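You operate a simulated robot arm through the tools that you are given. There is no shell and no other tool. Be economical: measure what you need, move in short steps, check, and stop when the job is done.

You are at the controls of a simulated two-armed robot. One attempt, no reset.

## Task
Turn the hot plate OFF, unplug it and file its card in the upper drawer.
Fine: Knob first, socket switch off before the plug; close the drawer. Set down upright: hot plate card. Where these are worked on the way, their far stop is far enough and under half their travel is too little: upper drawer.

It is judged by the outcome, as a careful person would: the job done as asked, and still so three seconds after it is handed in. It fails if anything else is knocked over, pushed out of place, dropped, spilled or broken.

## Robot
Two 7-joint arms with fingered hands on one trunk, on a base that drives. Base frame: it is fixed to the floor where the robot stands at the start and does not move with it; the origin is under the middle of the robot, x ahead of it, y to its left, z up. Units: cm, rad, N and s.
The left shoulder is at the start at [7.3, 15.5, 105.9], the right one opposite. With the tool pointing down near the work surface each hand reaches from about 10 to 80 cm from the robot's upright axis, wherever it stands, measured 20 degrees to its own side. Places, roughly: blank card (15x6x7 cm) [80, -60, 80]; hot plate [100, -20, 80]; hot plate plug [100, 20, 90]; inside of the upper drawer [90, -30, 50]; lower drawer [90, -30, 40]; socket switch [110, 10, 90]; upper drawer [90, -30, 60]. Payload 4 kg a hand.
The tool frame of a hand sits at the grasp point between the pads (the TCP): z along the fingers, y along the line on which they close. The tips reach 3 cm beyond it. The gripper opens to 10.4 cm. The gripper's body begins 3.5 cm behind the TCP. The gripper is a hand of 3 fingers: y runs from the thumb to the fingers, the wrist lies at [-1.5, -10.4, -17.8] in the tool frame, and closing takes about 1.5 s.
Orientation is that of the tool frame in the base frame, as a unit quaternion [x, y, z, w]. With the fingers straight down and the wrist toward the robot, the tool's x, y and z point along [0, 1, 0], [1, 0, 0] and [0, 0, -1] of the base frame.

## Interface
- The arms move only by the tool send_rows. It takes "left_commands", "right_commands" or both (then of equal length, played together; a hand with none holds still); each is one flat list of numbers, 7 for each row, row after row: the opening, from 0 (shut) to 1 (fully open), then the shift along the tool's x, y, z in units of 30 mm (1.0 is 30 mm), then the turn, a rotation vector about the tool's x, y, z in units of 4 degrees (1.0 is 4 degrees). In form: [claw, x, y, z, wx, wy, wz, claw, x, y, z, wx, wy, wz, ...]. A call has 1 to 10 rows; each row shifts and turns the commanded pose from where the row before left it, along the tool's axes as they then stand. A call with a number of a shift or a turn outside -1 to 1 is refused whole. Rows are played at 5 a second. More than 5 cm and 0.15 rad between two rows, or a gripper value outside its range, and nothing of the call is played. A pose out of reach is approached as far as the arm can. The call stops where the force on the tool passes 60 N (or 10 N more than at its start, if that is more) or the arm is blocked; 0.2 s more then pass. Each finger travels about 15.3 cm/s and halts on what it meets, pressing with about 31 N; the grip force reading is that of the motor and also rises with nothing between the fingers. The clock runs only during rows and for 0.2 s after the last one: add rows that do not move to give the fingers time. The reply holds the time, the measured pose of the TCP, the force on the tool along the base axes, the opening and the grip force, in the units named above and with some noise, with the torque about the TCP (base axes, N m) and any sound that the robot's microphone picked up.
- Cameras (640 x 400 px; columns grow to the right, rows downward): "scene" is now at [12.15, 0.45, 127.22]; the picture's right is [0.17, -0.99, -0.00], its down [-0.70, -0.12, -0.70] and it looks along [0.69, 0.12, -0.71] (base axes); focal length 226 px, centre (320, 200). "left" rides on the left gripper at [-6.4, -9.4, -11.7] in its tool frame; the picture's right is [-0.72, -0.33, 0.61], its down [0.64, -0.65, 0.40] and it looks along [0.27, 0.68, 0.68] (tool axes); focal length 238 px, centre (320, 200). "right" rides on the right gripper at [6.4, -9.4, -11.7] in its tool frame; the picture's right is [-0.72, 0.33, -0.61], its down [-0.64, -0.65, 0.40] and it looks along [-0.27, 0.68, 0.68] (tool axes); focal length 238 px, centre (320, 200). There is no depth. A picture from a camera that has moved, and an enlarged one, comes with that camera's place and axes in the base frame and with its lens. The place of the scene camera against the robot may be out by one fixed shift of up to 1.8 cm in any direction.
- capture(camera): a new picture of that camera. The clock stands still meanwhile.
- raise_lower(by): slides the trunk up (or, below 0, down) by that many cm; the arms and the scene camera ride with it, the base frame stays. It gives what a move gives, with no picture.
- steer(legs): drives the robot by 1 to 6 legs, each [ahead, left, turn to the left] in cm, cm and rad, along the robot's own axes; the way and the turn of a leg run together, so that a leg with both is an arc; at most 150 cm and 3.142 rad a leg. The arms and the cameras ride along, it lands a little off, and it stops where it bumps. It gives what a move gives.
- grasp_type(shape, hand): the hand has 3 fingers and takes this shape, open, in about a second: jaw (thumb against the fingers, like two jaws); tri (thumb and two fingers); tip (a fingertip pinch); poke (one finger out to press); point (the index stretched); flat (the hand flat); cup (the hand cupped); fist (a fist). The gripper value then closes the fingers along that shape, each until it touches; the sizes above hold for jaw. It gives what a move gives, with no picture.
- pan_tilt(pan, tilt): turns the head with the scene camera to pan (to the left, within 1.501 rad either way) and tilt (down, from -0.506 to 1.204), counted from straight ahead of the robot. It gives what a move gives.
- close_up(camera, box): a new picture of the part [left, top, right, bottom] of that camera's present view, enlarged. The clock stands still meanwhile.
- sign_off(): hands the job in; it is judged then, once.

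Go step by step. Nothing tells you exact positions but the pictures and the camera data: compare them with the known pose of the tool, close in by small moves and look again before you grip or let go. The budget is 120 turns and 100 pictures, counting those below and the enlarged ones. Unless the task says otherwise, let go and move clear before handing in, and close with one line.

The tools are called as a command line: name --argument value ..., lists and objects as JSON in quotes. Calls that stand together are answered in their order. send_rows: Moves the arms, as the interface text tells. Its arguments: {"type":"object","properties":{"left_commands":{"type":"array","items":{"type":"number"}},"right_commands":{"type":"array","items":{"type":"number"}}},"required":[]} The other tools are called the same way: raise_lower (by) slides the trunk up or down; grasp_type (shape, hand) gives the hand a shape; steer (legs) drives the base; pan_tilt (pan, tilt) turns the head that bears the scene camera; capture (camera) takes a picture; close_up (camera, box) takes an enlarged picture of a part of a camera's view; sign_off () hands the job in.

At the start:

```text
time: 0.0
left_tcp_pos: [55.54, 25.94, 107.35]
left_orientation: [0.707, 0.708, -0.001, 0.0]
left_wrist_force: [0.1, -0.5, 0.6]
left_torque: [-0.02, 0.01, 0.02]
left_opening: 10.34
left_grasp_force: 0.0
left_shape: jaw
right_tcp_pos: [56.91, -20.84, 105.55]
right_orientation: [0.707, 0.707, -0.001, 0.001]
right_wrist_force: [0.5, -0.4, 0.7]
right_torque: [0.01, 0.0, -0.02]
right_opening: 10.34
right_grasp_force: 0.1
right_shape: jaw
trunk travel left (down, up): [-47.5, 46.5]
robot x, y, heading: [0.12, -0.19, 0.005]
head pan, tilt: [0.166, 0.792]
```

scene: 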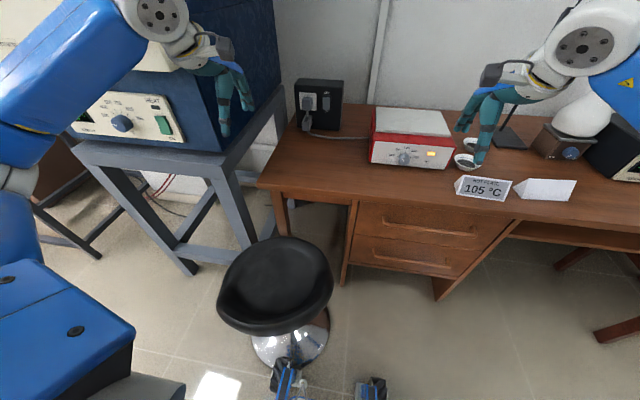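
right: 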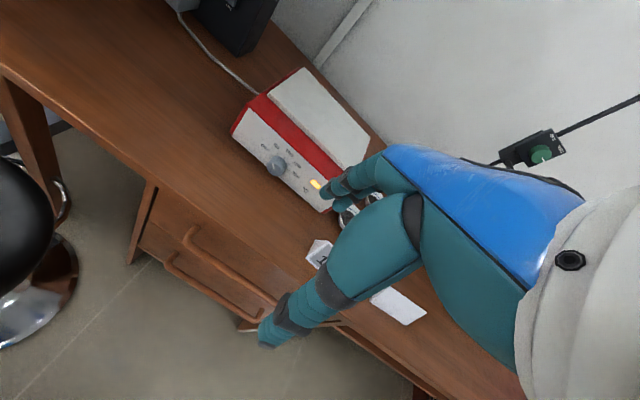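
left: 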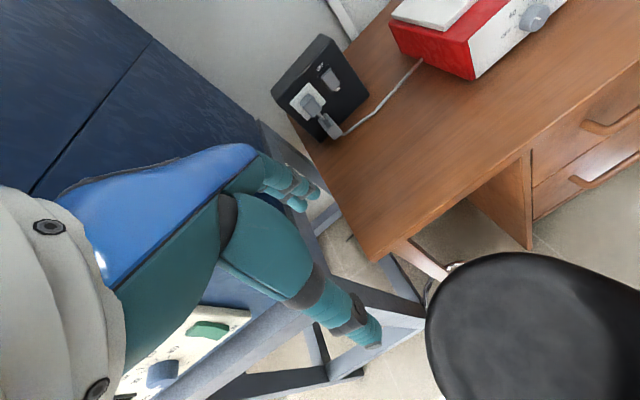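

I see the hot plate (red box with knob), the socket box with plug at left, two cards near the front edge and two drawers. I'll take close-ups of them first.

close_up --camera "scene" --box '[360, 90, 480, 180]'

close_up --camera "scene" --box '[280, 65, 376, 145]'

close_up --camera "scene" --box '[340, 160, 596, 310]'

close_up --camera "left" --box '[260, 30, 420, 150]'

```text
4.44 times, centred on (420, 135) of scene
camera zoom: at [12.15, 0.45, 127.22], right [0.17, -0.99, 0.0], down [-0.7, -0.12, -0.7], along [0.69, 0.12, -0.71], focal length 1003 px, centre (-124, 489)
```

zoom: 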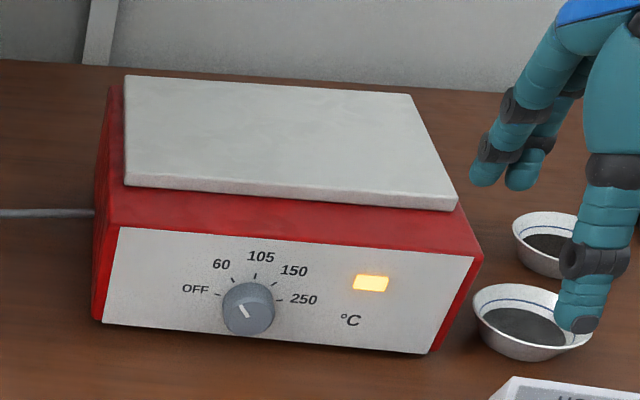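

```text
5.00 times, centred on (328, 105) of scene
camera zoom: at [12.15, 0.45, 127.22], right [0.17, -0.99, 0.0], down [-0.7, -0.12, -0.7], along [0.69, 0.12, -0.71], focal length 1128 px, centre (280, 675)
```

zoom: 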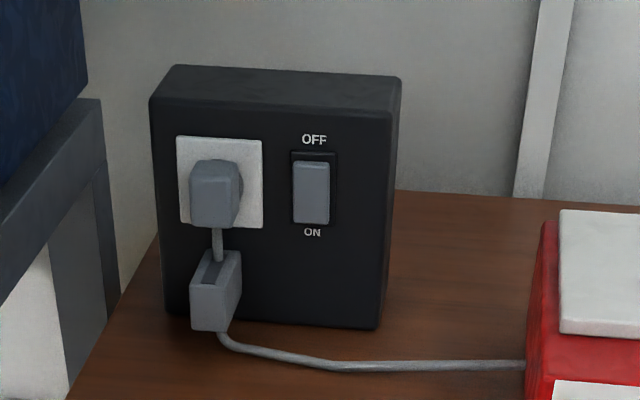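

```text
2.50 times, centred on (468, 235) of scene
camera zoom: at [12.15, 0.45, 127.22], right [0.17, -0.99, 0.0], down [-0.7, -0.12, -0.7], along [0.69, 0.12, -0.71], focal length 564 px, centre (-50, 112)
```

zoom: 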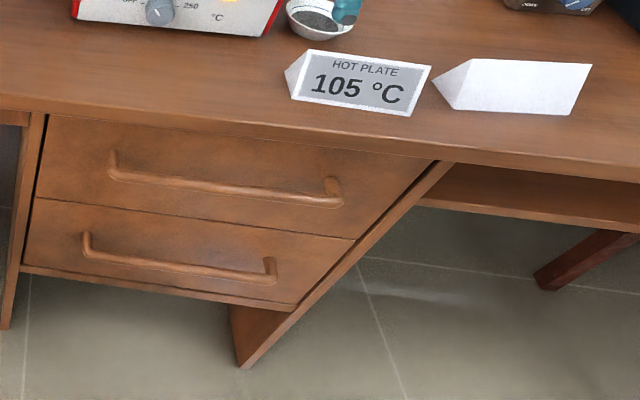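

```text
3.33 times, centred on (340, 90) of left
camera zoom: at [46.04, 19.49, 118.87], right [-0.33, -0.72, -0.61], down [-0.65, 0.64, -0.4], along [0.68, 0.27, -0.68], focal length 794 px, centre (253, 567)
```

zoom: 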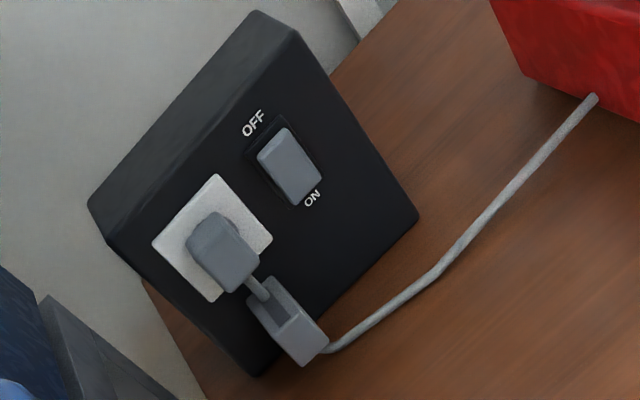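

pan_tilt --pan 0.0 --tilt 1.2

capture --camera "scene"

```text
time: 0.9
left_tcp_pos: [55.22, 25.81, 107.43]
left_orientation: [0.707, 0.707, 0.0, 0.0]
left_wrist_force: [0.4, -0.4, 0.1]
left_torque: [0.02, -0.06, -0.04]
left_opening: 10.36
left_grasp_force: 0.2
left_shape: jaw
right_tcp_pos: [56.55, -20.98, 105.61]
right_orientation: [0.707, 0.707, 0.0, 0.0]
right_wrist_force: [0.4, 0.1, 0.0]
right_torque: [-0.02, -0.04, -0.01]
right_opening: 10.35
right_grasp_force: 0.0
right_shape: jaw
trunk travel left (down, up): [-47.5, 46.5]
robot x, y, heading: [-0.06, 0.15, -0.001]
head pan, tilt: [0.0, 1.201]
```

```text
92 pictures are left
camera scene: at [9.74, -0.89, 124.4], right [0.0, -1.0, 0.0], down [-0.93, 0.0, -0.36], along [0.36, 0.0, -0.93], focal length 226 px, centre (320, 200)
```

scene: 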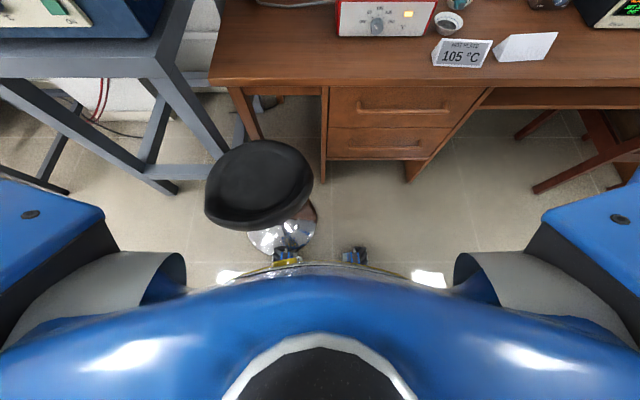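

The stool stands ahead and to the left of the base, so I'll sidestep right before driving forward and then look again.

steer --legs '[[0, -24, 0]]'

capture --camera "scene"

pan_tilt --pan 0.0 --tilt 0.65

capture --camera "scene"

```text
time: 2.6
left_tcp_pos: [55.28, 3.11, 107.21]
left_orientation: [0.706, 0.708, -0.004, 0.004]
left_wrist_force: [-0.2, 0.5, 0.1]
left_torque: [-0.02, 0.0, -0.03]
left_opening: 10.37
left_grasp_force: 0.1
left_shape: jaw
right_tcp_pos: [56.6, -43.49, 105.81]
right_orientation: [0.706, 0.708, -0.003, 0.003]
right_wrist_force: [0.3, -0.1, 0.1]
right_torque: [-0.02, -0.01, -0.03]
right_opening: 10.36
right_grasp_force: 0.1
right_shape: jaw
trunk travel left (down, up): [-47.5, 46.5]
robot x, y, heading: [-0.45, -23.82, 0.008]
head pan, tilt: [0.0, 1.201]
```

```text
91 pictures are left
camera scene: at [9.75, -23.42, 124.39], right [0.0, -1.0, 0.01], down [-0.93, -0.01, -0.36], along [0.36, -0.01, -0.93], focal length 226 px, centre (320, 200)
```

scene: 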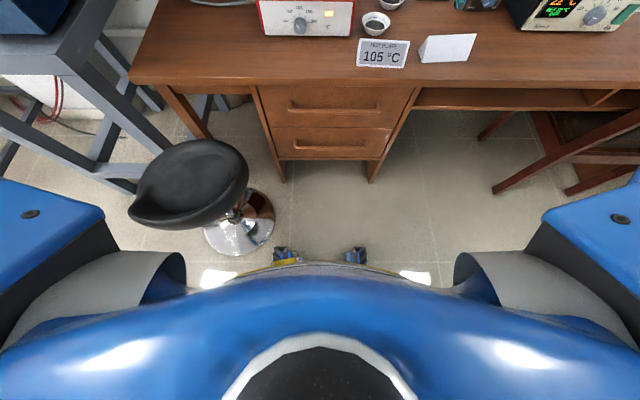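

```text
time: 3.6
left_tcp_pos: [55.14, 2.08, 107.54]
left_orientation: [0.706, 0.708, 0.001, 0.0]
left_wrist_force: [0.7, -0.4, 0.3]
left_torque: [-0.01, -0.01, 0.03]
left_opening: 10.37
left_grasp_force: 0.1
left_shape: jaw
right_tcp_pos: [56.46, -44.77, 105.68]
right_orientation: [0.706, 0.708, 0.002, 0.0]
right_wrist_force: [-0.1, -0.2, 0.2]
right_torque: [0.01, -0.04, 0.0]
right_opening: 10.39
right_grasp_force: 0.0
right_shape: jaw
trunk travel left (down, up): [-47.5, 46.5]
robot x, y, heading: [0.26, -23.69, 0.002]
head pan, tilt: [0.0, 0.649]
```

```text
90 pictures are left
camera scene: at [12.84, -24.71, 128.41], right [0.0, -1.0, 0.0], down [-0.61, 0.0, -0.79], along [0.79, 0.0, -0.61], focal length 226 px, centre (320, 200)
```

scene: 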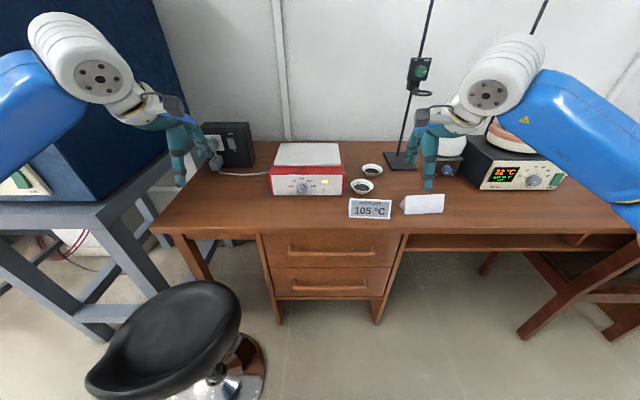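

steer --legs '[[0, -4, 0], [28, 0, 0]]'

capture --camera "scene"

capture --camera "left"

```text
time: 6.0
left_tcp_pos: [83.17, -1.11, 107.38]
left_orientation: [0.706, 0.708, 0.0, 0.002]
left_wrist_force: [-0.1, 0.2, 0.3]
left_torque: [-0.01, -0.03, 0.02]
left_opening: 10.37
left_grasp_force: 0.0
left_shape: jaw
right_tcp_pos: [84.49, -47.81, 105.87]
right_orientation: [0.706, 0.708, -0.001, 0.003]
right_wrist_force: [-0.7, 0.1, -0.2]
right_torque: [0.01, -0.04, 0.02]
right_opening: 10.38
right_grasp_force: 0.0
right_shape: jaw
trunk travel left (down, up): [-47.5, 46.5]
robot x, y, heading: [28.2, -28.01, 0.0]
head pan, tilt: [0.0, 0.649]
```

```text
89 pictures are left
camera scene: at [40.87, -27.75, 128.43], right [0.0, -1.0, 0.01], down [-0.61, -0.01, -0.8], along [0.8, 0.0, -0.61], focal length 226 px, centre (320, 200)
```

scene: 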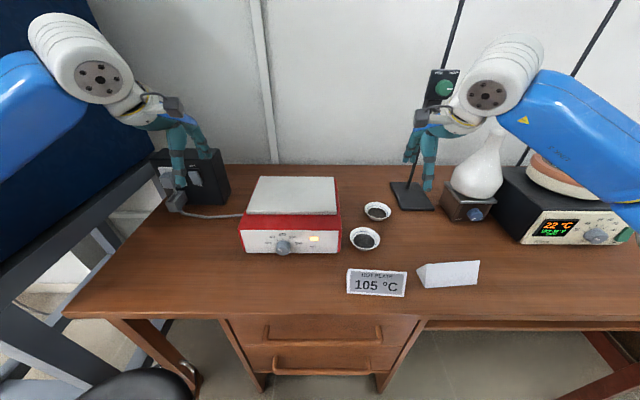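

```text
88 pictures are left
camera left: at [73.73, -7.34, 118.93], right [-0.32, -0.72, -0.61], down [-0.65, 0.64, -0.41], along [0.68, 0.27, -0.68], focal length 238 px, centre (320, 200)
```

left: 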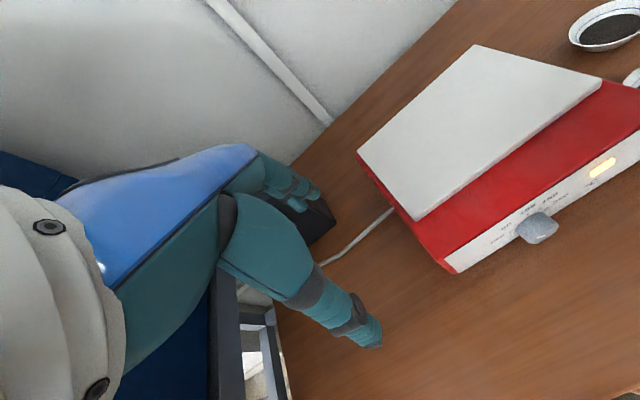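

Rough fixes: knob about [83,-17.5,80], hot plate card about [72,-42,79]. I'll bring the right hand back and turn it so the fingers point forward, with the wrist up and to the right.

send_rows --right_commands '[1, 0.9, -0.8, 0, 0, 0, 0, 1, 0.9, -0.8, 0, 0, 0, 0, 1, 0.9, -0.8, 0, 0, 0, 0, 1, 0.9, -0.8, 0, 0, 0, 0, 1, 0.9, -0.8, 0, 0, 0, 0, 1, 0, 0, 0, -0.577, -1, -1, 1, 0, 0, 0, -0.577, -1, -1, 1, 0, 0, 0, -0.577, -1, -1, 1, 0, 0, 0, -0.577, -1, -1, 1, 0, 0, 0, -0.577, -1, -1]'

send_rows --right_commands '[1, 0, 0, 0, -0.577, -1, -1, 1, 0, 0, 0, -0.577, -1, -1, 1, 0, 0, 0, -0.577, -1, -1, 1, 0, 0, 0, -0.577, -1, -1, 1, 0, 0, 0, -0.577, -1, -1, 1, 0, 0, 0, -0.577, -1, -1, 1, 0, 0, 0, -0.577, -1, -1, 1, 0, 0, 0, -0.577, -1, -1, 1, 0, 0, 0, -0.577, -1, -1, 1, 0, 0, 0, -0.577, -1, -1]'

send_rows --right_commands '[1, 0, 0, 0, -0.577, -1, -1, 1, 0, 0, 0, -0.577, -1, -1, 1, 0, 0, 0, -0.577, -1, -1, 1, 0, 0, 0, -0.577, -1, -1, 1, 0, 0, 0, -0.577, -1, -1, 1, 0, 0, 0, -0.577, -1, -1, 1, 0, 0, 0, -0.577, -1, -1, 1, 0, 0, 0, -0.41, -0.71, -0.71]'

capture --camera "right"

capture --camera "scene"

```text
time: 8.2
left_tcp_pos: [83.14, -1.5, 107.55]
left_orientation: [0.706, 0.709, 0.001, 0.001]
left_wrist_force: [-0.8, 1.8, -0.5]
left_torque: [-0.02, 0.02, 0.03]
left_opening: 10.38
left_grasp_force: 0.0
left_shape: jaw
right_tcp_pos: [72.33, -34.82, 105.65]
right_orientation: [0.558, 0.805, -0.05, 0.194]
right_wrist_force: [0.1, -0.2, 0.5]
right_torque: [0.03, -0.02, 0.03]
right_opening: 10.35
right_grasp_force: 0.0
right_shape: jaw
trunk travel left (down, up): [-47.5, 46.5]
robot x, y, heading: [28.14, -27.6, 0.005]
head pan, tilt: [0.0, 0.649]
```

```text
time: 10.4
left_tcp_pos: [83.14, -1.58, 107.63]
left_orientation: [0.706, 0.709, 0.001, 0.002]
left_wrist_force: [0.5, 0.1, 0.0]
left_torque: [-0.01, -0.01, 0.0]
left_opening: 10.35
left_grasp_force: 0.0
left_shape: jaw
right_tcp_pos: [74.23, -35.19, 106.7]
right_orientation: [0.268, 0.842, -0.12, 0.453]
right_wrist_force: [-0.5, 0.0, 0.0]
right_torque: [0.0, -0.01, 0.01]
right_opening: 10.38
right_grasp_force: 0.1
right_shape: jaw
right hand out of reach, approached as far as the arm can: row 6, 8, 9, 10
trunk travel left (down, up): [-47.5, 46.5]
robot x, y, heading: [28.49, -27.8, -0.001]
head pan, tilt: [0.0, 0.649]
```

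```text
time: 12.2
left_tcp_pos: [83.05, -1.59, 107.37]
left_orientation: [0.706, 0.708, 0.001, 0.001]
left_wrist_force: [0.2, 0.9, -0.3]
left_torque: [-0.01, -0.02, 0.02]
left_opening: 10.38
left_grasp_force: 0.1
left_shape: jaw
right_tcp_pos: [74.22, -35.35, 106.67]
right_orientation: [0.268, 0.842, -0.12, 0.453]
right_wrist_force: [-0.4, -0.5, 0.2]
right_torque: [0.0, -0.01, 0.04]
right_opening: 10.38
right_grasp_force: 0.1
right_shape: jaw
right hand out of reach, approached as far as the arm can: row 1, 2, 3, 4, 5, 6, 7, 8
trunk travel left (down, up): [-47.5, 46.5]
robot x, y, heading: [28.07, -27.37, -0.001]
head pan, tilt: [0.0, 0.649]
```

```text
87 pictures are left
camera right: at [57.92, -35.57, 107.48], right [0.08, 0.3, 0.95], down [0.2, -0.94, 0.28], along [0.98, 0.17, -0.13], focal length 238 px, centre (320, 200)
```

right: 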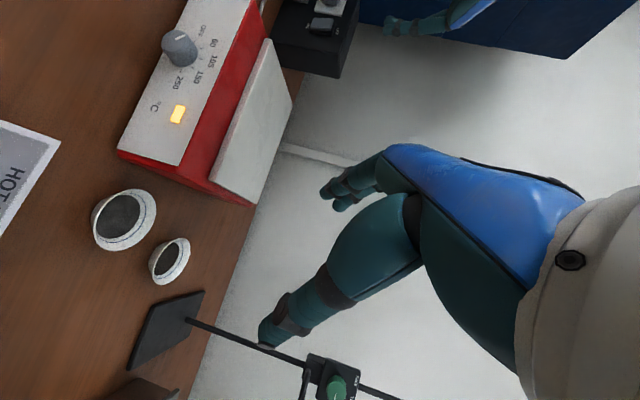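

```text
86 pictures are left
camera scene: at [40.97, -28.38, 128.42], right [0.0, -1.0, 0.0], down [-0.61, 0.0, -0.8], along [0.8, 0.0, -0.61], focal length 226 px, centre (320, 200)
```

scene: 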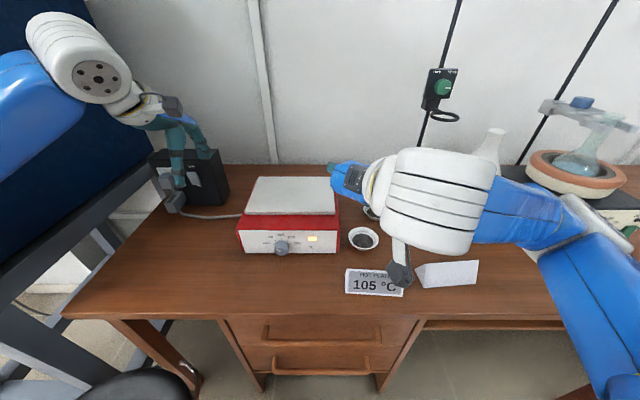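

The wrist hit its limit before reaching the forward-pointing pose. I'll send one small reversing row to see whether the command is held at the reached pose.

send_rows --right_commands '[1, 0, 0, 0, 0.577, 1, 1, 1, 0, 0, 0, 0.577, 1, 1]'

close_up --camera "right" --box '[110, 0, 270, 110]'

```text
time: 12.8
left_tcp_pos: [83.04, -1.51, 107.56]
left_orientation: [0.706, 0.708, 0.001, 0.001]
left_wrist_force: [0.0, -0.7, 0.7]
left_torque: [-0.03, 0.02, -0.01]
left_opening: 10.37
left_grasp_force: 0.0
left_shape: jaw
right_tcp_pos: [74.21, -35.15, 106.69]
right_orientation: [0.352, 0.845, -0.102, 0.388]
right_wrist_force: [-0.1, -0.7, -0.5]
right_torque: [0.04, -0.01, 0.0]
right_opening: 10.36
right_grasp_force: 0.0
right_shape: jaw
trunk travel left (down, up): [-47.5, 46.5]
robot x, y, heading: [27.96, -27.7, 0.003]
head pan, tilt: [0.0, 0.649]
```

```text
3.64 times, centred on (190, 55) of right
camera zoom: at [58.07, -33.53, 108.89], right [0.19, 0.14, 0.97], down [0.08, -0.99, 0.13], along [0.98, 0.06, -0.19], focal length 867 px, centre (793, 727)
```

zoom: 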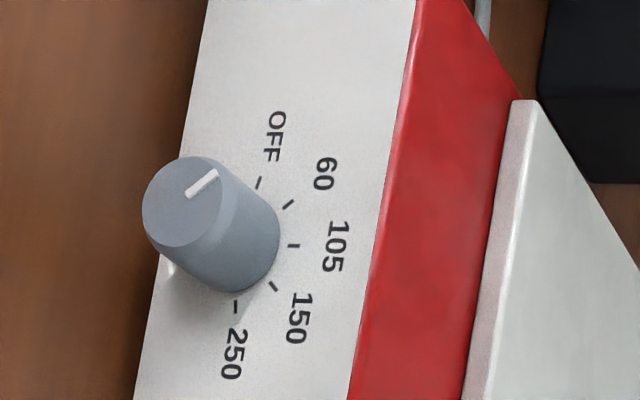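

The command does hold at the reached pose, which is useful. The index points near 60, so OFF is about 40° counter-clockwise. I'll try the right hand pitched down with its jaws closing sideways.

send_rows --right_commands '[1, 0, 0, 0, -0.61, 0.3, -0.89, 1, 0, 0, 0, -0.61, 0.3, -0.89, 1, 0, 0, 0, -0.61, 0.3, -0.89, 1, 0, 0, 0, -0.61, 0.3, -0.89, 1, 0, 0, 0, -0.61, 0.3, -0.89, 1, 0, 0, 0, -0.61, 0.3, -0.89, 1, 0, 0, 0, -0.61, 0.3, -0.89, 1, 0, 0, 0, -0.61, 0.3, -0.89, 1, 0, 0, 0, -0.61, 0.3, -0.89, 1, 0, 0, 0, -0.61, 0.3, -0.89]'

```text
time: 15.1
left_tcp_pos: [82.77, -1.3, 107.57]
left_orientation: [0.706, 0.708, 0.001, 0.003]
left_wrist_force: [0.4, 0.1, -0.3]
left_torque: [-0.02, 0.0, -0.01]
left_opening: 10.37
left_grasp_force: 0.0
left_shape: jaw
right_tcp_pos: [72.69, -30.3, 105.67]
right_orientation: [0.021, 0.943, 0.004, 0.332]
right_wrist_force: [0.0, 0.3, 0.9]
right_torque: [-0.01, 0.0, 0.04]
right_opening: 10.36
right_grasp_force: 0.2
right_shape: jaw
right hand out of reach, approached as far as the arm can: row 7, 8, 9, 10
trunk travel left (down, up): [-47.5, 46.5]
robot x, y, heading: [28.05, -27.22, 0.002]
head pan, tilt: [0.0, 0.649]
```

capture --camera "right"

close_up --camera "left" --box '[440, 120, 640, 290]'

close_up --camera "scene" --box '[220, 160, 360, 270]'

```text
84 pictures are left
camera right: at [59.95, -39.32, 110.48], right [0.19, 0.3, 0.94], down [0.73, -0.68, 0.07], along [0.66, 0.67, -0.35], focal length 238 px, centre (320, 200)
```

right: 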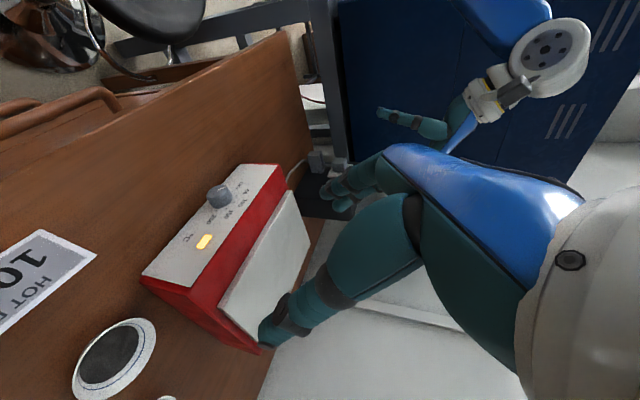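

```text
2.35 times, centred on (540, 205) of left
camera zoom: at [73.44, -7.69, 119.1], right [-0.32, -0.72, -0.61], down [-0.65, 0.64, -0.41], along [0.69, 0.27, -0.68], focal length 561 px, centre (-198, 188)
```

zoom: 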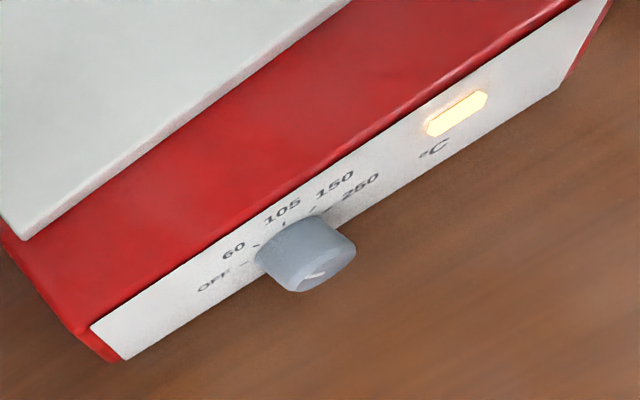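

```text
3.64 times, centred on (290, 215) of scene
camera zoom: at [40.65, -28.1, 128.45], right [0.0, -1.0, 0.0], down [-0.6, 0.0, -0.8], along [0.8, 0.0, -0.6], focal length 820 px, centre (429, 146)
```

zoom: 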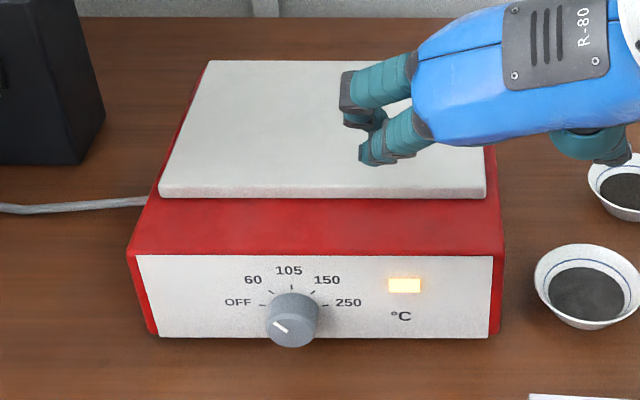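

Three views put the knob face at about [83.2,-17,78.5], 4.2 cm across, with the table near z 75. I'll move the right hand to a pre-grasp point above and in front of it.

send_rows --right_commands '[0.7, 0.37, 0.63, 0.96, 0, 0, 0, 0.7, 0.37, 0.63, 0.96, 0, 0, 0, 0.7, 0.37, 0.63, 0.96, 0, 0, 0, 0.7, 0.37, 0.63, 0.96, 0, 0, 0, 0.7, 0.37, 0.63, 0.96, 0, 0, 0, 0.7, 0.37, 0.63, 0.96, 0, 0, 0, 0.7, 0.37, 0.63, 0.96, 0, 0, 0]'

capture --camera "right"

capture --camera "scene"

```text
time: 16.6
left_tcp_pos: [83.19, -1.52, 107.5]
left_orientation: [0.706, 0.709, 0.0, 0.001]
left_wrist_force: [0.5, -0.6, -0.4]
left_torque: [0.0, 0.0, -0.02]
left_opening: 10.37
left_grasp_force: 0.1
left_shape: jaw
right_tcp_pos: [78.32, -17.56, 84.15]
right_orientation: [0.0, 0.949, -0.002, 0.315]
right_wrist_force: [0.3, 0.3, -0.1]
right_torque: [0.02, -0.02, 0.02]
right_opening: 7.28
right_grasp_force: 0.1
right_shape: jaw
trunk travel left (down, up): [-47.5, 46.5]
robot x, y, heading: [28.18, -27.53, 0.005]
head pan, tilt: [0.0, 0.649]
```

```text
81 pictures are left
camera right: at [66.15, -26.95, 89.65], right [0.21, 0.33, 0.92], down [0.76, -0.65, 0.06], along [0.62, 0.68, -0.39], focal length 238 px, centre (320, 200)
```

right: 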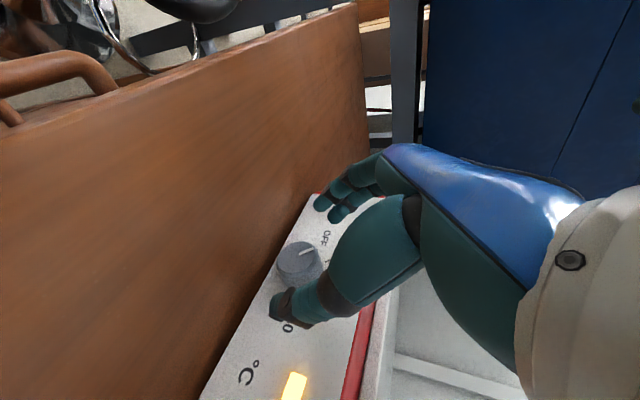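

```text
80 pictures are left
camera scene: at [41.13, -28.24, 128.4], right [0.0, -1.0, 0.0], down [-0.61, 0.0, -0.79], along [0.79, 0.0, -0.61], focal length 226 px, centre (320, 200)
```

scene: 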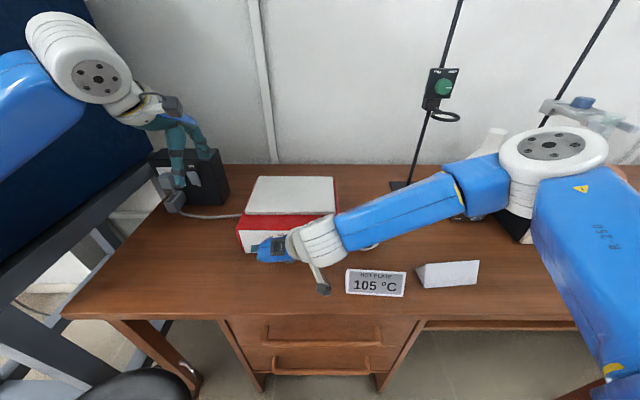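

send_rows --right_commands '[0.7, 0, 0, 0, -1, 0, 0.75, 0.7, 0, 0, 0, -1, 0, 0.75, 0.7, 0, 0, 0, -1, 0, 0.75, 0.7, 0, 0, 0, 0, 0, 0]'

capture --camera "right"

```text
time: 17.6
left_tcp_pos: [83.14, -1.44, 107.56]
left_orientation: [0.706, 0.708, 0.001, 0.001]
left_wrist_force: [0.6, 0.1, -0.6]
left_torque: [0.01, 0.04, 0.0]
left_opening: 10.38
left_grasp_force: 0.1
left_shape: jaw
right_tcp_pos: [78.23, -17.65, 84.28]
right_orientation: [0.04, 0.941, 0.123, 0.313]
right_wrist_force: [0.1, 0.2, -1.0]
right_torque: [0.01, 0.0, 0.0]
right_opening: 7.32
right_grasp_force: 0.0
right_shape: jaw
trunk travel left (down, up): [-47.5, 46.5]
robot x, y, heading: [28.43, -27.45, 0.007]
head pan, tilt: [0.0, 0.649]
```

```text
79 pictures are left
camera right: at [66.06, -28.14, 87.12], right [0.21, 0.08, 0.97], down [0.75, -0.65, -0.11], along [0.62, 0.76, -0.19], focal length 238 px, centre (320, 200)
```

right: 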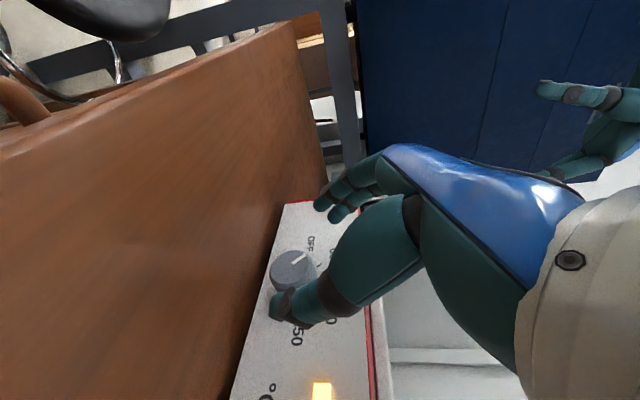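

send_rows --right_commands '[0.7, -0.22, -0.06, 0.48, 0, 0, 0, 0.7, -0.22, -0.06, 0.48, 0, 0, 0, 0.7, -0.22, -0.06, 0.48, 0, 0, 0, 0.7, 0, 0, 0, 0, 0, 0]'

capture --camera "right"

close_up --camera "scene" --box '[220, 190, 360, 290]'

```text
time: 18.6
left_tcp_pos: [82.69, -1.57, 107.72]
left_orientation: [0.706, 0.709, 0.002, 0.002]
left_wrist_force: [0.9, 0.9, 0.8]
left_torque: [0.01, 0.02, -0.02]
left_opening: 10.37
left_grasp_force: 0.1
left_shape: jaw
right_tcp_pos: [81.91, -17.49, 82.18]
right_orientation: [0.038, 0.941, 0.124, 0.313]
right_wrist_force: [-20.0, -1.7, 5.7]
right_torque: [0.22, 0.0, 0.92]
right_opening: 7.29
right_grasp_force: 0.1
right_shape: jaw
trunk travel left (down, up): [-47.5, 46.5]
robot x, y, heading: [27.85, -27.36, 0.001]
head pan, tilt: [0.0, 0.649]
```

```text
78 pictures are left
camera right: at [69.83, -28.1, 84.97], right [0.21, 0.08, 0.97], down [0.76, -0.64, -0.11], along [0.62, 0.76, -0.19], focal length 238 px, centre (320, 200)
```

right: 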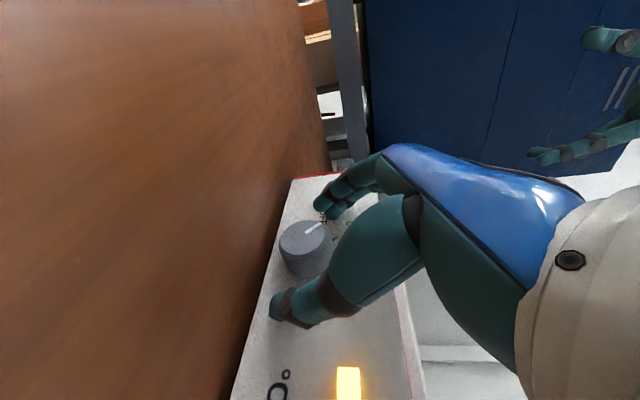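

```text
4.00 times, centred on (290, 240) of scene
camera zoom: at [40.51, -28.45, 128.48], right [0.0, -1.0, 0.0], down [-0.6, 0.0, -0.8], along [0.8, 0.0, -0.6], focal length 902 px, centre (440, 40)
```

zoom: 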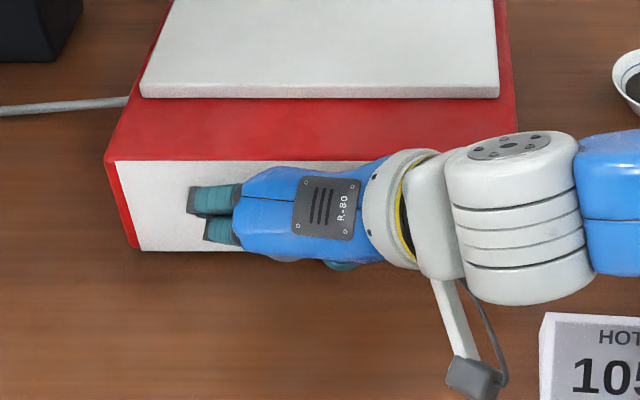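

I felt contact, most likely the fingertips on the panel. I'll back off 4 mm and close on the knob.

send_rows --right_commands '[0.7, 0.11, 0.01, -0.08, 0, 0, 0, 0.7, 0, 0, 0, 0, 0, 0, 0, 0, 0, 0, 0, 0, 0, 0, 0, 0, 0, 0, 0, 0, 0, 0, 0, 0, 0, 0, 0, 0, 0, 0, 0, 0, 0, 0, 0, 0, 0, 0, 0, 0, 0]'

capture --camera "right"

```text
time: 20.2
left_tcp_pos: [82.87, -1.75, 107.61]
left_orientation: [0.706, 0.708, 0.002, 0.002]
left_wrist_force: [1.4, 0.9, 0.0]
left_torque: [-0.02, 0.01, -0.01]
left_opening: 10.37
left_grasp_force: 0.1
left_shape: jaw
right_tcp_pos: [81.78, -17.69, 81.98]
right_orientation: [0.041, 0.941, 0.123, 0.313]
right_wrist_force: [-16.2, -3.4, -4.5]
right_torque: [-0.18, 0.2, 0.47]
right_opening: 3.68
right_grasp_force: 31.1
right_shape: jaw
trunk travel left (down, up): [-47.5, 46.5]
robot x, y, heading: [28.35, -27.66, 0.0]
head pan, tilt: [0.0, 0.649]
```

```text
76 pictures are left
camera right: at [69.63, -28.17, 84.85], right [0.21, 0.08, 0.97], down [0.75, -0.65, -0.11], along [0.62, 0.76, -0.2], focal length 238 px, centre (320, 200)
```

right: 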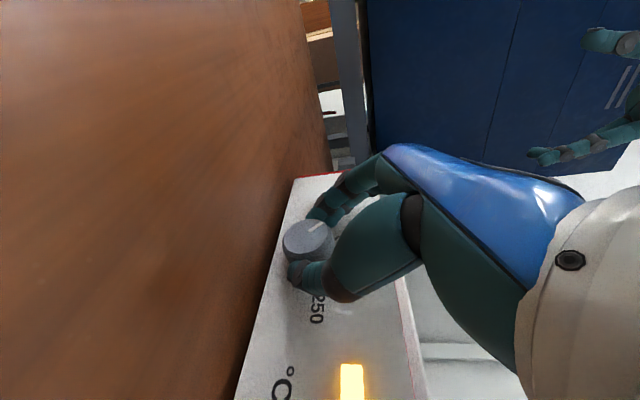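

send_rows --right_commands '[0, 0.08, 0.01, -0.06, 0, 0, 0, 0, 0, 0.055, 0, 0.96, 0.09, -0.72, 0, 0, 0.055, 0, 0.96, 0.09, -0.72, 0, 0, 0.055, 0, 0.96, 0.09, -0.72, 0, 0, 0.055, 0, 0.96, 0.09, -0.72, 0, 0, 0.055, 0, 0.96, 0.09, -0.72, 0, 0, 0.055, 0, 0.96, 0.09, -0.72, 0, 0, 0.055, 0, 0.96, 0.09, -0.72, 0, 0, 0, 0, 0, 0, 0]'

capture --camera "right"

```text
time: 22.2
left_tcp_pos: [83.01, -1.82, 107.69]
left_orientation: [0.706, 0.708, 0.002, 0.0]
left_wrist_force: [-0.6, -0.1, -0.2]
left_torque: [-0.01, -0.01, -0.03]
left_opening: 10.35
left_grasp_force: 0.1
left_shape: jaw
right_tcp_pos: [81.82, -16.64, 82.19]
right_orientation: [-0.054, 0.942, -0.153, 0.293]
right_wrist_force: [1.8, -10.1, 8.6]
right_torque: [-0.17, -0.27, -0.23]
right_opening: 3.31
right_grasp_force: 31.0
right_shape: jaw
trunk travel left (down, up): [-47.5, 46.5]
robot x, y, heading: [28.06, -27.34, 0.005]
head pan, tilt: [0.0, 0.649]
```

```text
75 pictures are left
camera right: at [69.89, -23.71, 90.79], right [0.24, 0.6, 0.76], down [0.76, -0.6, 0.23], along [0.6, 0.52, -0.61], focal length 238 px, centre (320, 200)
```

right: 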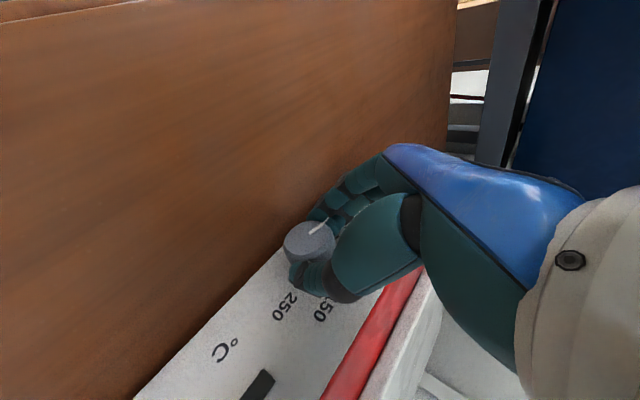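

The lamp has gone dark. I'll release, back away and check the index.

send_rows --right_commands '[0.65, 0, 0, 0, 0, 0, 0, 0.65, 0, 0, 0, 0, 0, 0, 0.65, 0, 0, 0, 0, 0, 0, 0.65, 0.3, 0, -0.7, 0, 0, 0, 0.65, 0.3, 0, -0.9, 0, 0, 0, 0.65, 0, 0, -1, 0, 0, 0, 0.65, 0, 0, -1, 0, 0, 0, 0.65, 0, 0, -1, 0, 0, 0]'

capture --camera "right"

close_up --camera "left" --box '[440, 120, 640, 290]'

```text
time: 24.1
left_tcp_pos: [83.08, -1.47, 107.63]
left_orientation: [0.706, 0.709, 0.0, 0.002]
left_wrist_force: [-0.7, 0.0, 0.1]
left_torque: [0.03, 0.0, -0.02]
left_opening: 10.38
left_grasp_force: 0.1
left_shape: jaw
right_tcp_pos: [72.34, -13.14, 91.96]
right_orientation: [-0.055, 0.942, -0.154, 0.292]
right_wrist_force: [0.0, -0.4, -0.4]
right_torque: [0.01, 0.0, -0.01]
right_opening: 6.74
right_grasp_force: 0.0
right_shape: jaw
trunk travel left (down, up): [-47.5, 46.5]
robot x, y, heading: [28.06, -27.7, 0.0]
head pan, tilt: [0.0, 0.649]
```

```text
74 pictures are left
camera right: at [60.49, -20.25, 100.57], right [0.24, 0.61, 0.76], down [0.77, -0.6, 0.24], along [0.6, 0.52, -0.61], focal length 238 px, centre (320, 200)
```

right: 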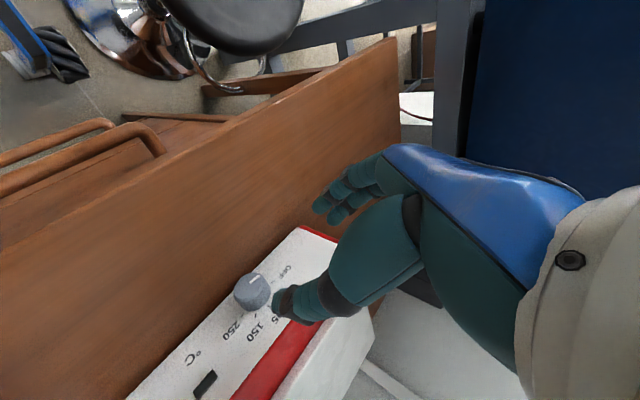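

```text
2.35 times, centred on (540, 205) of left
camera zoom: at [73.58, -7.86, 119.08], right [-0.32, -0.72, -0.61], down [-0.65, 0.64, -0.41], along [0.69, 0.27, -0.68], focal length 561 px, centre (-198, 188)
```

zoom: 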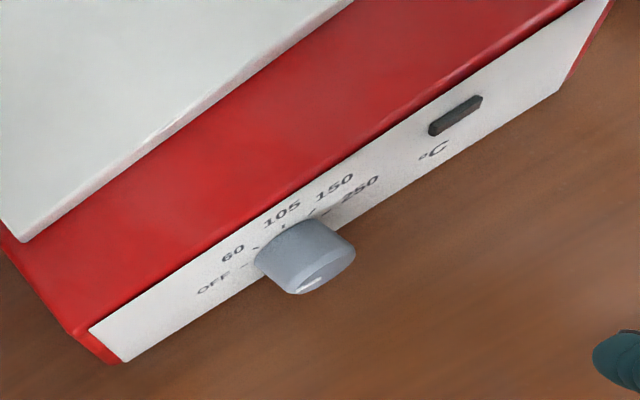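

close_up --camera "right" --box '[200, 240, 320, 320]'

close_up --camera "scene" --box '[220, 190, 360, 290]'

```text
5.00 times, centred on (260, 280) of right
camera zoom: at [60.49, -20.25, 100.57], right [0.24, 0.61, 0.76], down [0.77, -0.6, 0.24], along [0.6, 0.52, -0.61], focal length 1192 px, centre (620, -200)
```

zoom: 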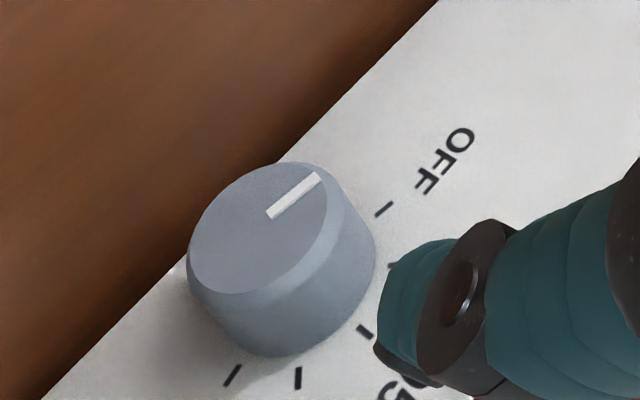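

```text
4.00 times, centred on (290, 240) of scene
camera zoom: at [40.88, -28.22, 128.43], right [0.0, -1.0, 0.0], down [-0.61, 0.0, -0.8], along [0.8, 0.0, -0.61], focal length 902 px, centre (440, 40)
```

zoom: 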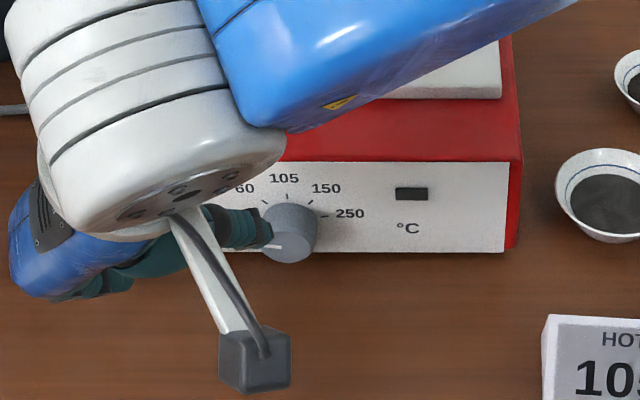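

The index is aligned with OFF. Next I'll retract the right hand while the left hand takes its poke shape and pitches forward.

grasp_type --shape "poke" --hand "left"

send_rows --right_commands '[0.65, -0.12, -0.98, -0.37, 0, 0, 0, 0.65, -0.12, -0.98, -0.37, 0, 0, 0, 0.65, -0.12, -0.98, -0.37, 0, 0, 0, 0.65, -0.12, -0.98, -0.37, 0, 0, 0, 0.65, -0.12, -0.98, -0.37, 0, 0, 0, 0.65, -0.12, -0.98, -0.37, 0, 0, 0, 0.65, -0.12, -0.98, -0.37, 0, 0, 0, 0.65, 0, 0, 0, 0, 0, 0, 0.65, 0, 0, 0, 0, 0, 0, 0.65, 0, 0, 0, 0, 0, 0]' --left_commands '[0, 0, 0, 0, -1, 0, 0, 0, 0, 0, 0, -1, 0, 0, 0, 0, 0, 0, -1, 0, 0, 0, 0, 0, 0, -1, 0, 0, 0, 0, 0, 0, -1, 0, 0, 0, 0, 0, 0, -1, 0, 0, 0, 0, 0, 0, -1, 0, 0, 0, 0, 0, 0, -1, 0, 0, 0, 0, 0, 0, -1, 0, 0, 0, 0, 0, 0, -1, 0, 0]'

capture --camera "left"

capture --camera "scene"

```text
time: 24.9
left_tcp_pos: [83.19, -1.56, 107.54]
left_orientation: [0.706, 0.708, 0.002, 0.002]
left_wrist_force: [-0.3, 0.3, 0.2]
left_torque: [0.0, 0.01, -0.01]
left_opening: 0.0
left_grasp_force: 0.2
left_shape: poke
right_tcp_pos: [72.45, -13.2, 91.87]
right_orientation: [-0.054, 0.943, -0.154, 0.291]
right_wrist_force: [0.4, 0.0, -0.1]
right_torque: [-0.02, -0.02, 0.02]
right_opening: 6.74
right_grasp_force: 0.1
right_shape: jaw
trunk travel left (down, up): [-47.5, 46.5]
robot x, y, heading: [28.4, -27.73, 0.004]
head pan, tilt: [0.0, 0.649]
```

```text
time: 27.1
left_tcp_pos: [83.14, -1.47, 107.45]
left_orientation: [0.663, 0.665, 0.243, 0.243]
left_wrist_force: [-0.2, 0.2, -0.4]
left_torque: [0.02, 0.0, 0.0]
left_opening: 0.0
left_grasp_force: 0.2
left_shape: poke
right_tcp_pos: [71.47, -21.2, 98.6]
right_orientation: [-0.054, 0.943, -0.154, 0.292]
right_wrist_force: [-0.4, 0.5, 0.1]
right_torque: [0.0, 0.01, 0.01]
right_opening: 6.73
right_grasp_force: 0.1
right_shape: jaw
right hand out of reach, approached as far as the arm can: row 4, 5, 6, 7
trunk travel left (down, up): [-47.5, 46.5]
robot x, y, heading: [28.18, -27.65, 0.001]
head pan, tilt: [0.0, 0.649]
```

```text
70 pictures are left
camera left: at [68.38, -7.95, 110.25], right [0.15, -0.72, -0.68], down [-0.24, 0.64, -0.73], along [0.96, 0.27, -0.08], focal length 238 px, centre (320, 200)
```

left: 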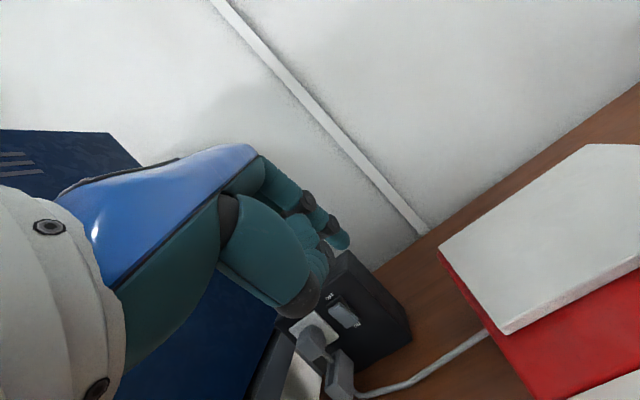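

```text
69 pictures are left
camera scene: at [40.91, -28.33, 128.43], right [0.0, -1.0, 0.0], down [-0.61, 0.0, -0.8], along [0.8, 0.0, -0.61], focal length 226 px, centre (320, 200)
```

scene: 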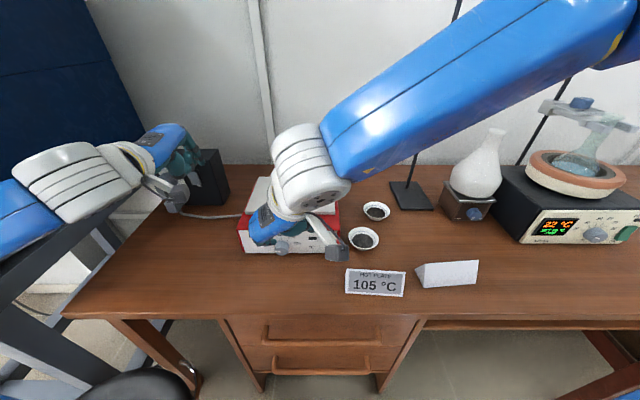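

send_rows --right_commands '[0.65, 0, 0, 0, -0.96, -0.09, 0.72, 0.65, 0, 0, 0, -0.96, -0.09, 0.72, 0.65, 0, 0, 0, -0.96, -0.09, 0.72, 0.65, 0, 0, 0, -0.96, -0.09, 0.72, 0.65, 0, 0, 0, -0.96, -0.09, 0.72, 0.65, 0, 0, 0, -0.96, -0.09, 0.72, 0.65, 0, -0.9, -0.3, 0, 0, 0, 0.65, 0, -0.9, -0.3, 0, 0, 0, 0.65, 0, -0.9, -0.3, 0, 0, 0, 0.65, 0, -0.9, -0.3, 0, 0, 0]' --left_commands '[0, 0, 0, 0, -1, 0, 0, 0, 0, 0, 0, -1, 0, 0, 0, 0, 0, 0, -1, 0, 0, 0, 0, 0, 0, -1, 0, 0, 0, 0, 0, 0, -1, 0, 0, 0, 0.9, -0.42, 0.94, 0, 0, 0, 0, 0.9, -0.42, 0.94, 0, 0, 0, 0, 0.9, -0.42, 0.94, 0, 0, 0, 0, 0.9, -0.42, 0.94, 0, 0, 0, 0, 0.9, -0.42, 0.94, 0, 0, 0]'

capture --camera "left"

capture --camera "scene"

```text
time: 29.4
left_tcp_pos: [92.06, 12.07, 95.05]
left_orientation: [0.61, 0.614, 0.355, 0.354]
left_wrist_force: [1.0, 0.4, -0.3]
left_torque: [0.05, 0.0, 0.02]
left_opening: 0.0
left_grasp_force: 0.2
left_shape: poke
right_tcp_pos: [70.19, -27.76, 99.24]
right_orientation: [0.027, 0.946, 0.081, 0.312]
right_wrist_force: [-0.2, 0.0, 0.0]
right_torque: [-0.01, 0.0, -0.04]
right_opening: 6.75
right_grasp_force: 0.0
right_shape: jaw
right hand out of reach, approached as far as the arm can: row 9, 10
trunk travel left (down, up): [-47.5, 46.5]
robot x, y, heading: [28.0, -27.27, 0.004]
head pan, tilt: [0.0, 0.649]
```

```text
68 pictures are left
camera left: at [77.32, 5.64, 92.45], right [0.37, -0.72, -0.59], down [0.02, 0.64, -0.77], along [0.93, 0.27, 0.26], focal length 238 px, centre (320, 200)
```

left: 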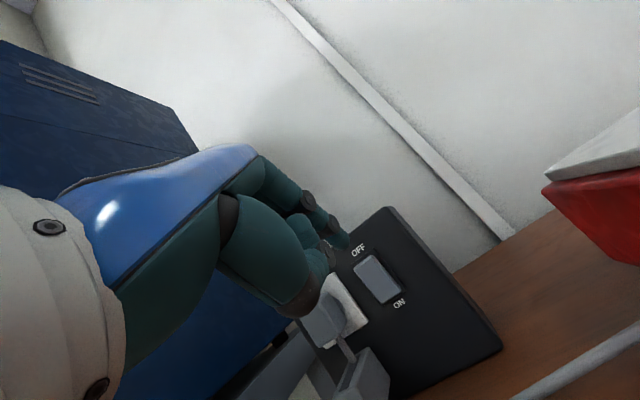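

```text
67 pictures are left
camera scene: at [40.9, -28.2, 128.43], right [0.0, -1.0, 0.0], down [-0.61, 0.0, -0.8], along [0.8, 0.0, -0.61], focal length 226 px, centre (320, 200)
```

scene: 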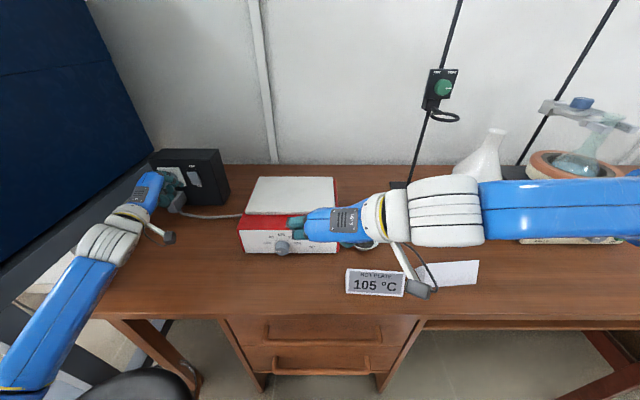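

The switch is centred at about [106.8,14.4,88.5], with its OFF end near z 90.5. I'll bring the left finger close to it.

send_rows --left_commands '[0, 0.23, 0.15, 0.81, 0, 0, 0, 0, 0.23, 0.15, 0.81, 0, 0, 0, 0, 0.23, 0.15, 0.81, 0, 0, 0, 0, 0.23, 0.15, 0.81, 0, 0, 0]'

capture --camera "left"

close_up --camera "scene" --box '[110, 110, 250, 210]'

```text
time: 30.4
left_tcp_pos: [101.58, 14.8, 91.82]
left_orientation: [0.61, 0.613, 0.355, 0.354]
left_wrist_force: [0.4, 0.0, -0.6]
left_torque: [0.0, 0.02, -0.03]
left_opening: 0.0
left_grasp_force: 0.0
left_shape: poke
right_tcp_pos: [70.32, -27.79, 99.11]
right_orientation: [0.027, 0.947, 0.084, 0.31]
right_wrist_force: [-0.7, 0.1, 0.1]
right_torque: [0.02, -0.02, 0.01]
right_opening: 6.74
right_grasp_force: 0.0
right_shape: jaw
trunk travel left (down, up): [-47.5, 46.5]
robot x, y, heading: [28.47, -27.62, -0.001]
head pan, tilt: [0.0, 0.649]
```

```text
66 pictures are left
camera left: at [86.8, 8.41, 89.23], right [0.37, -0.72, -0.59], down [0.02, 0.64, -0.77], along [0.93, 0.27, 0.26], focal length 238 px, centre (320, 200)
```

left: 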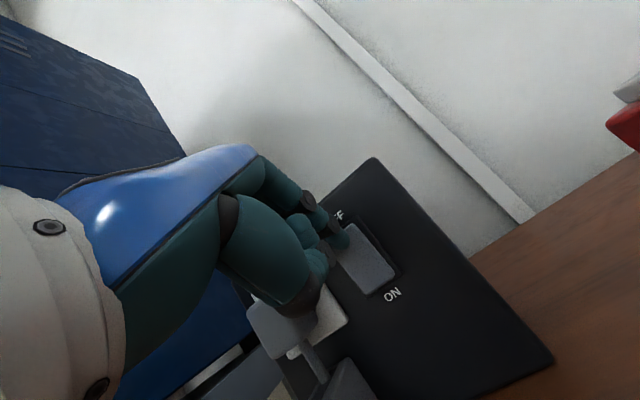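

```text
4.00 times, centred on (180, 160) of scene
camera zoom: at [41.07, -28.38, 128.4], right [0.0, -1.0, 0.0], down [-0.61, 0.0, -0.79], along [0.79, 0.0, -0.61], focal length 902 px, centre (880, 360)
```

zoom: 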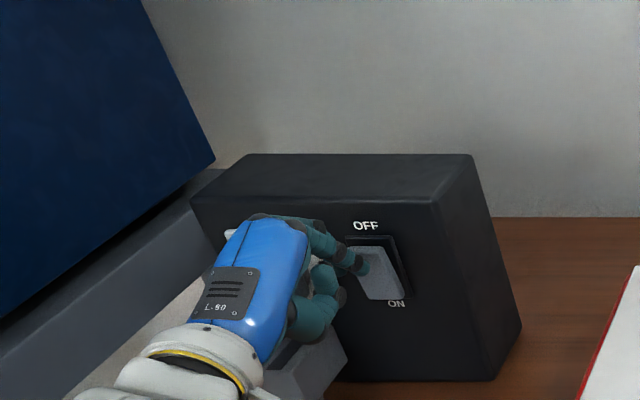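

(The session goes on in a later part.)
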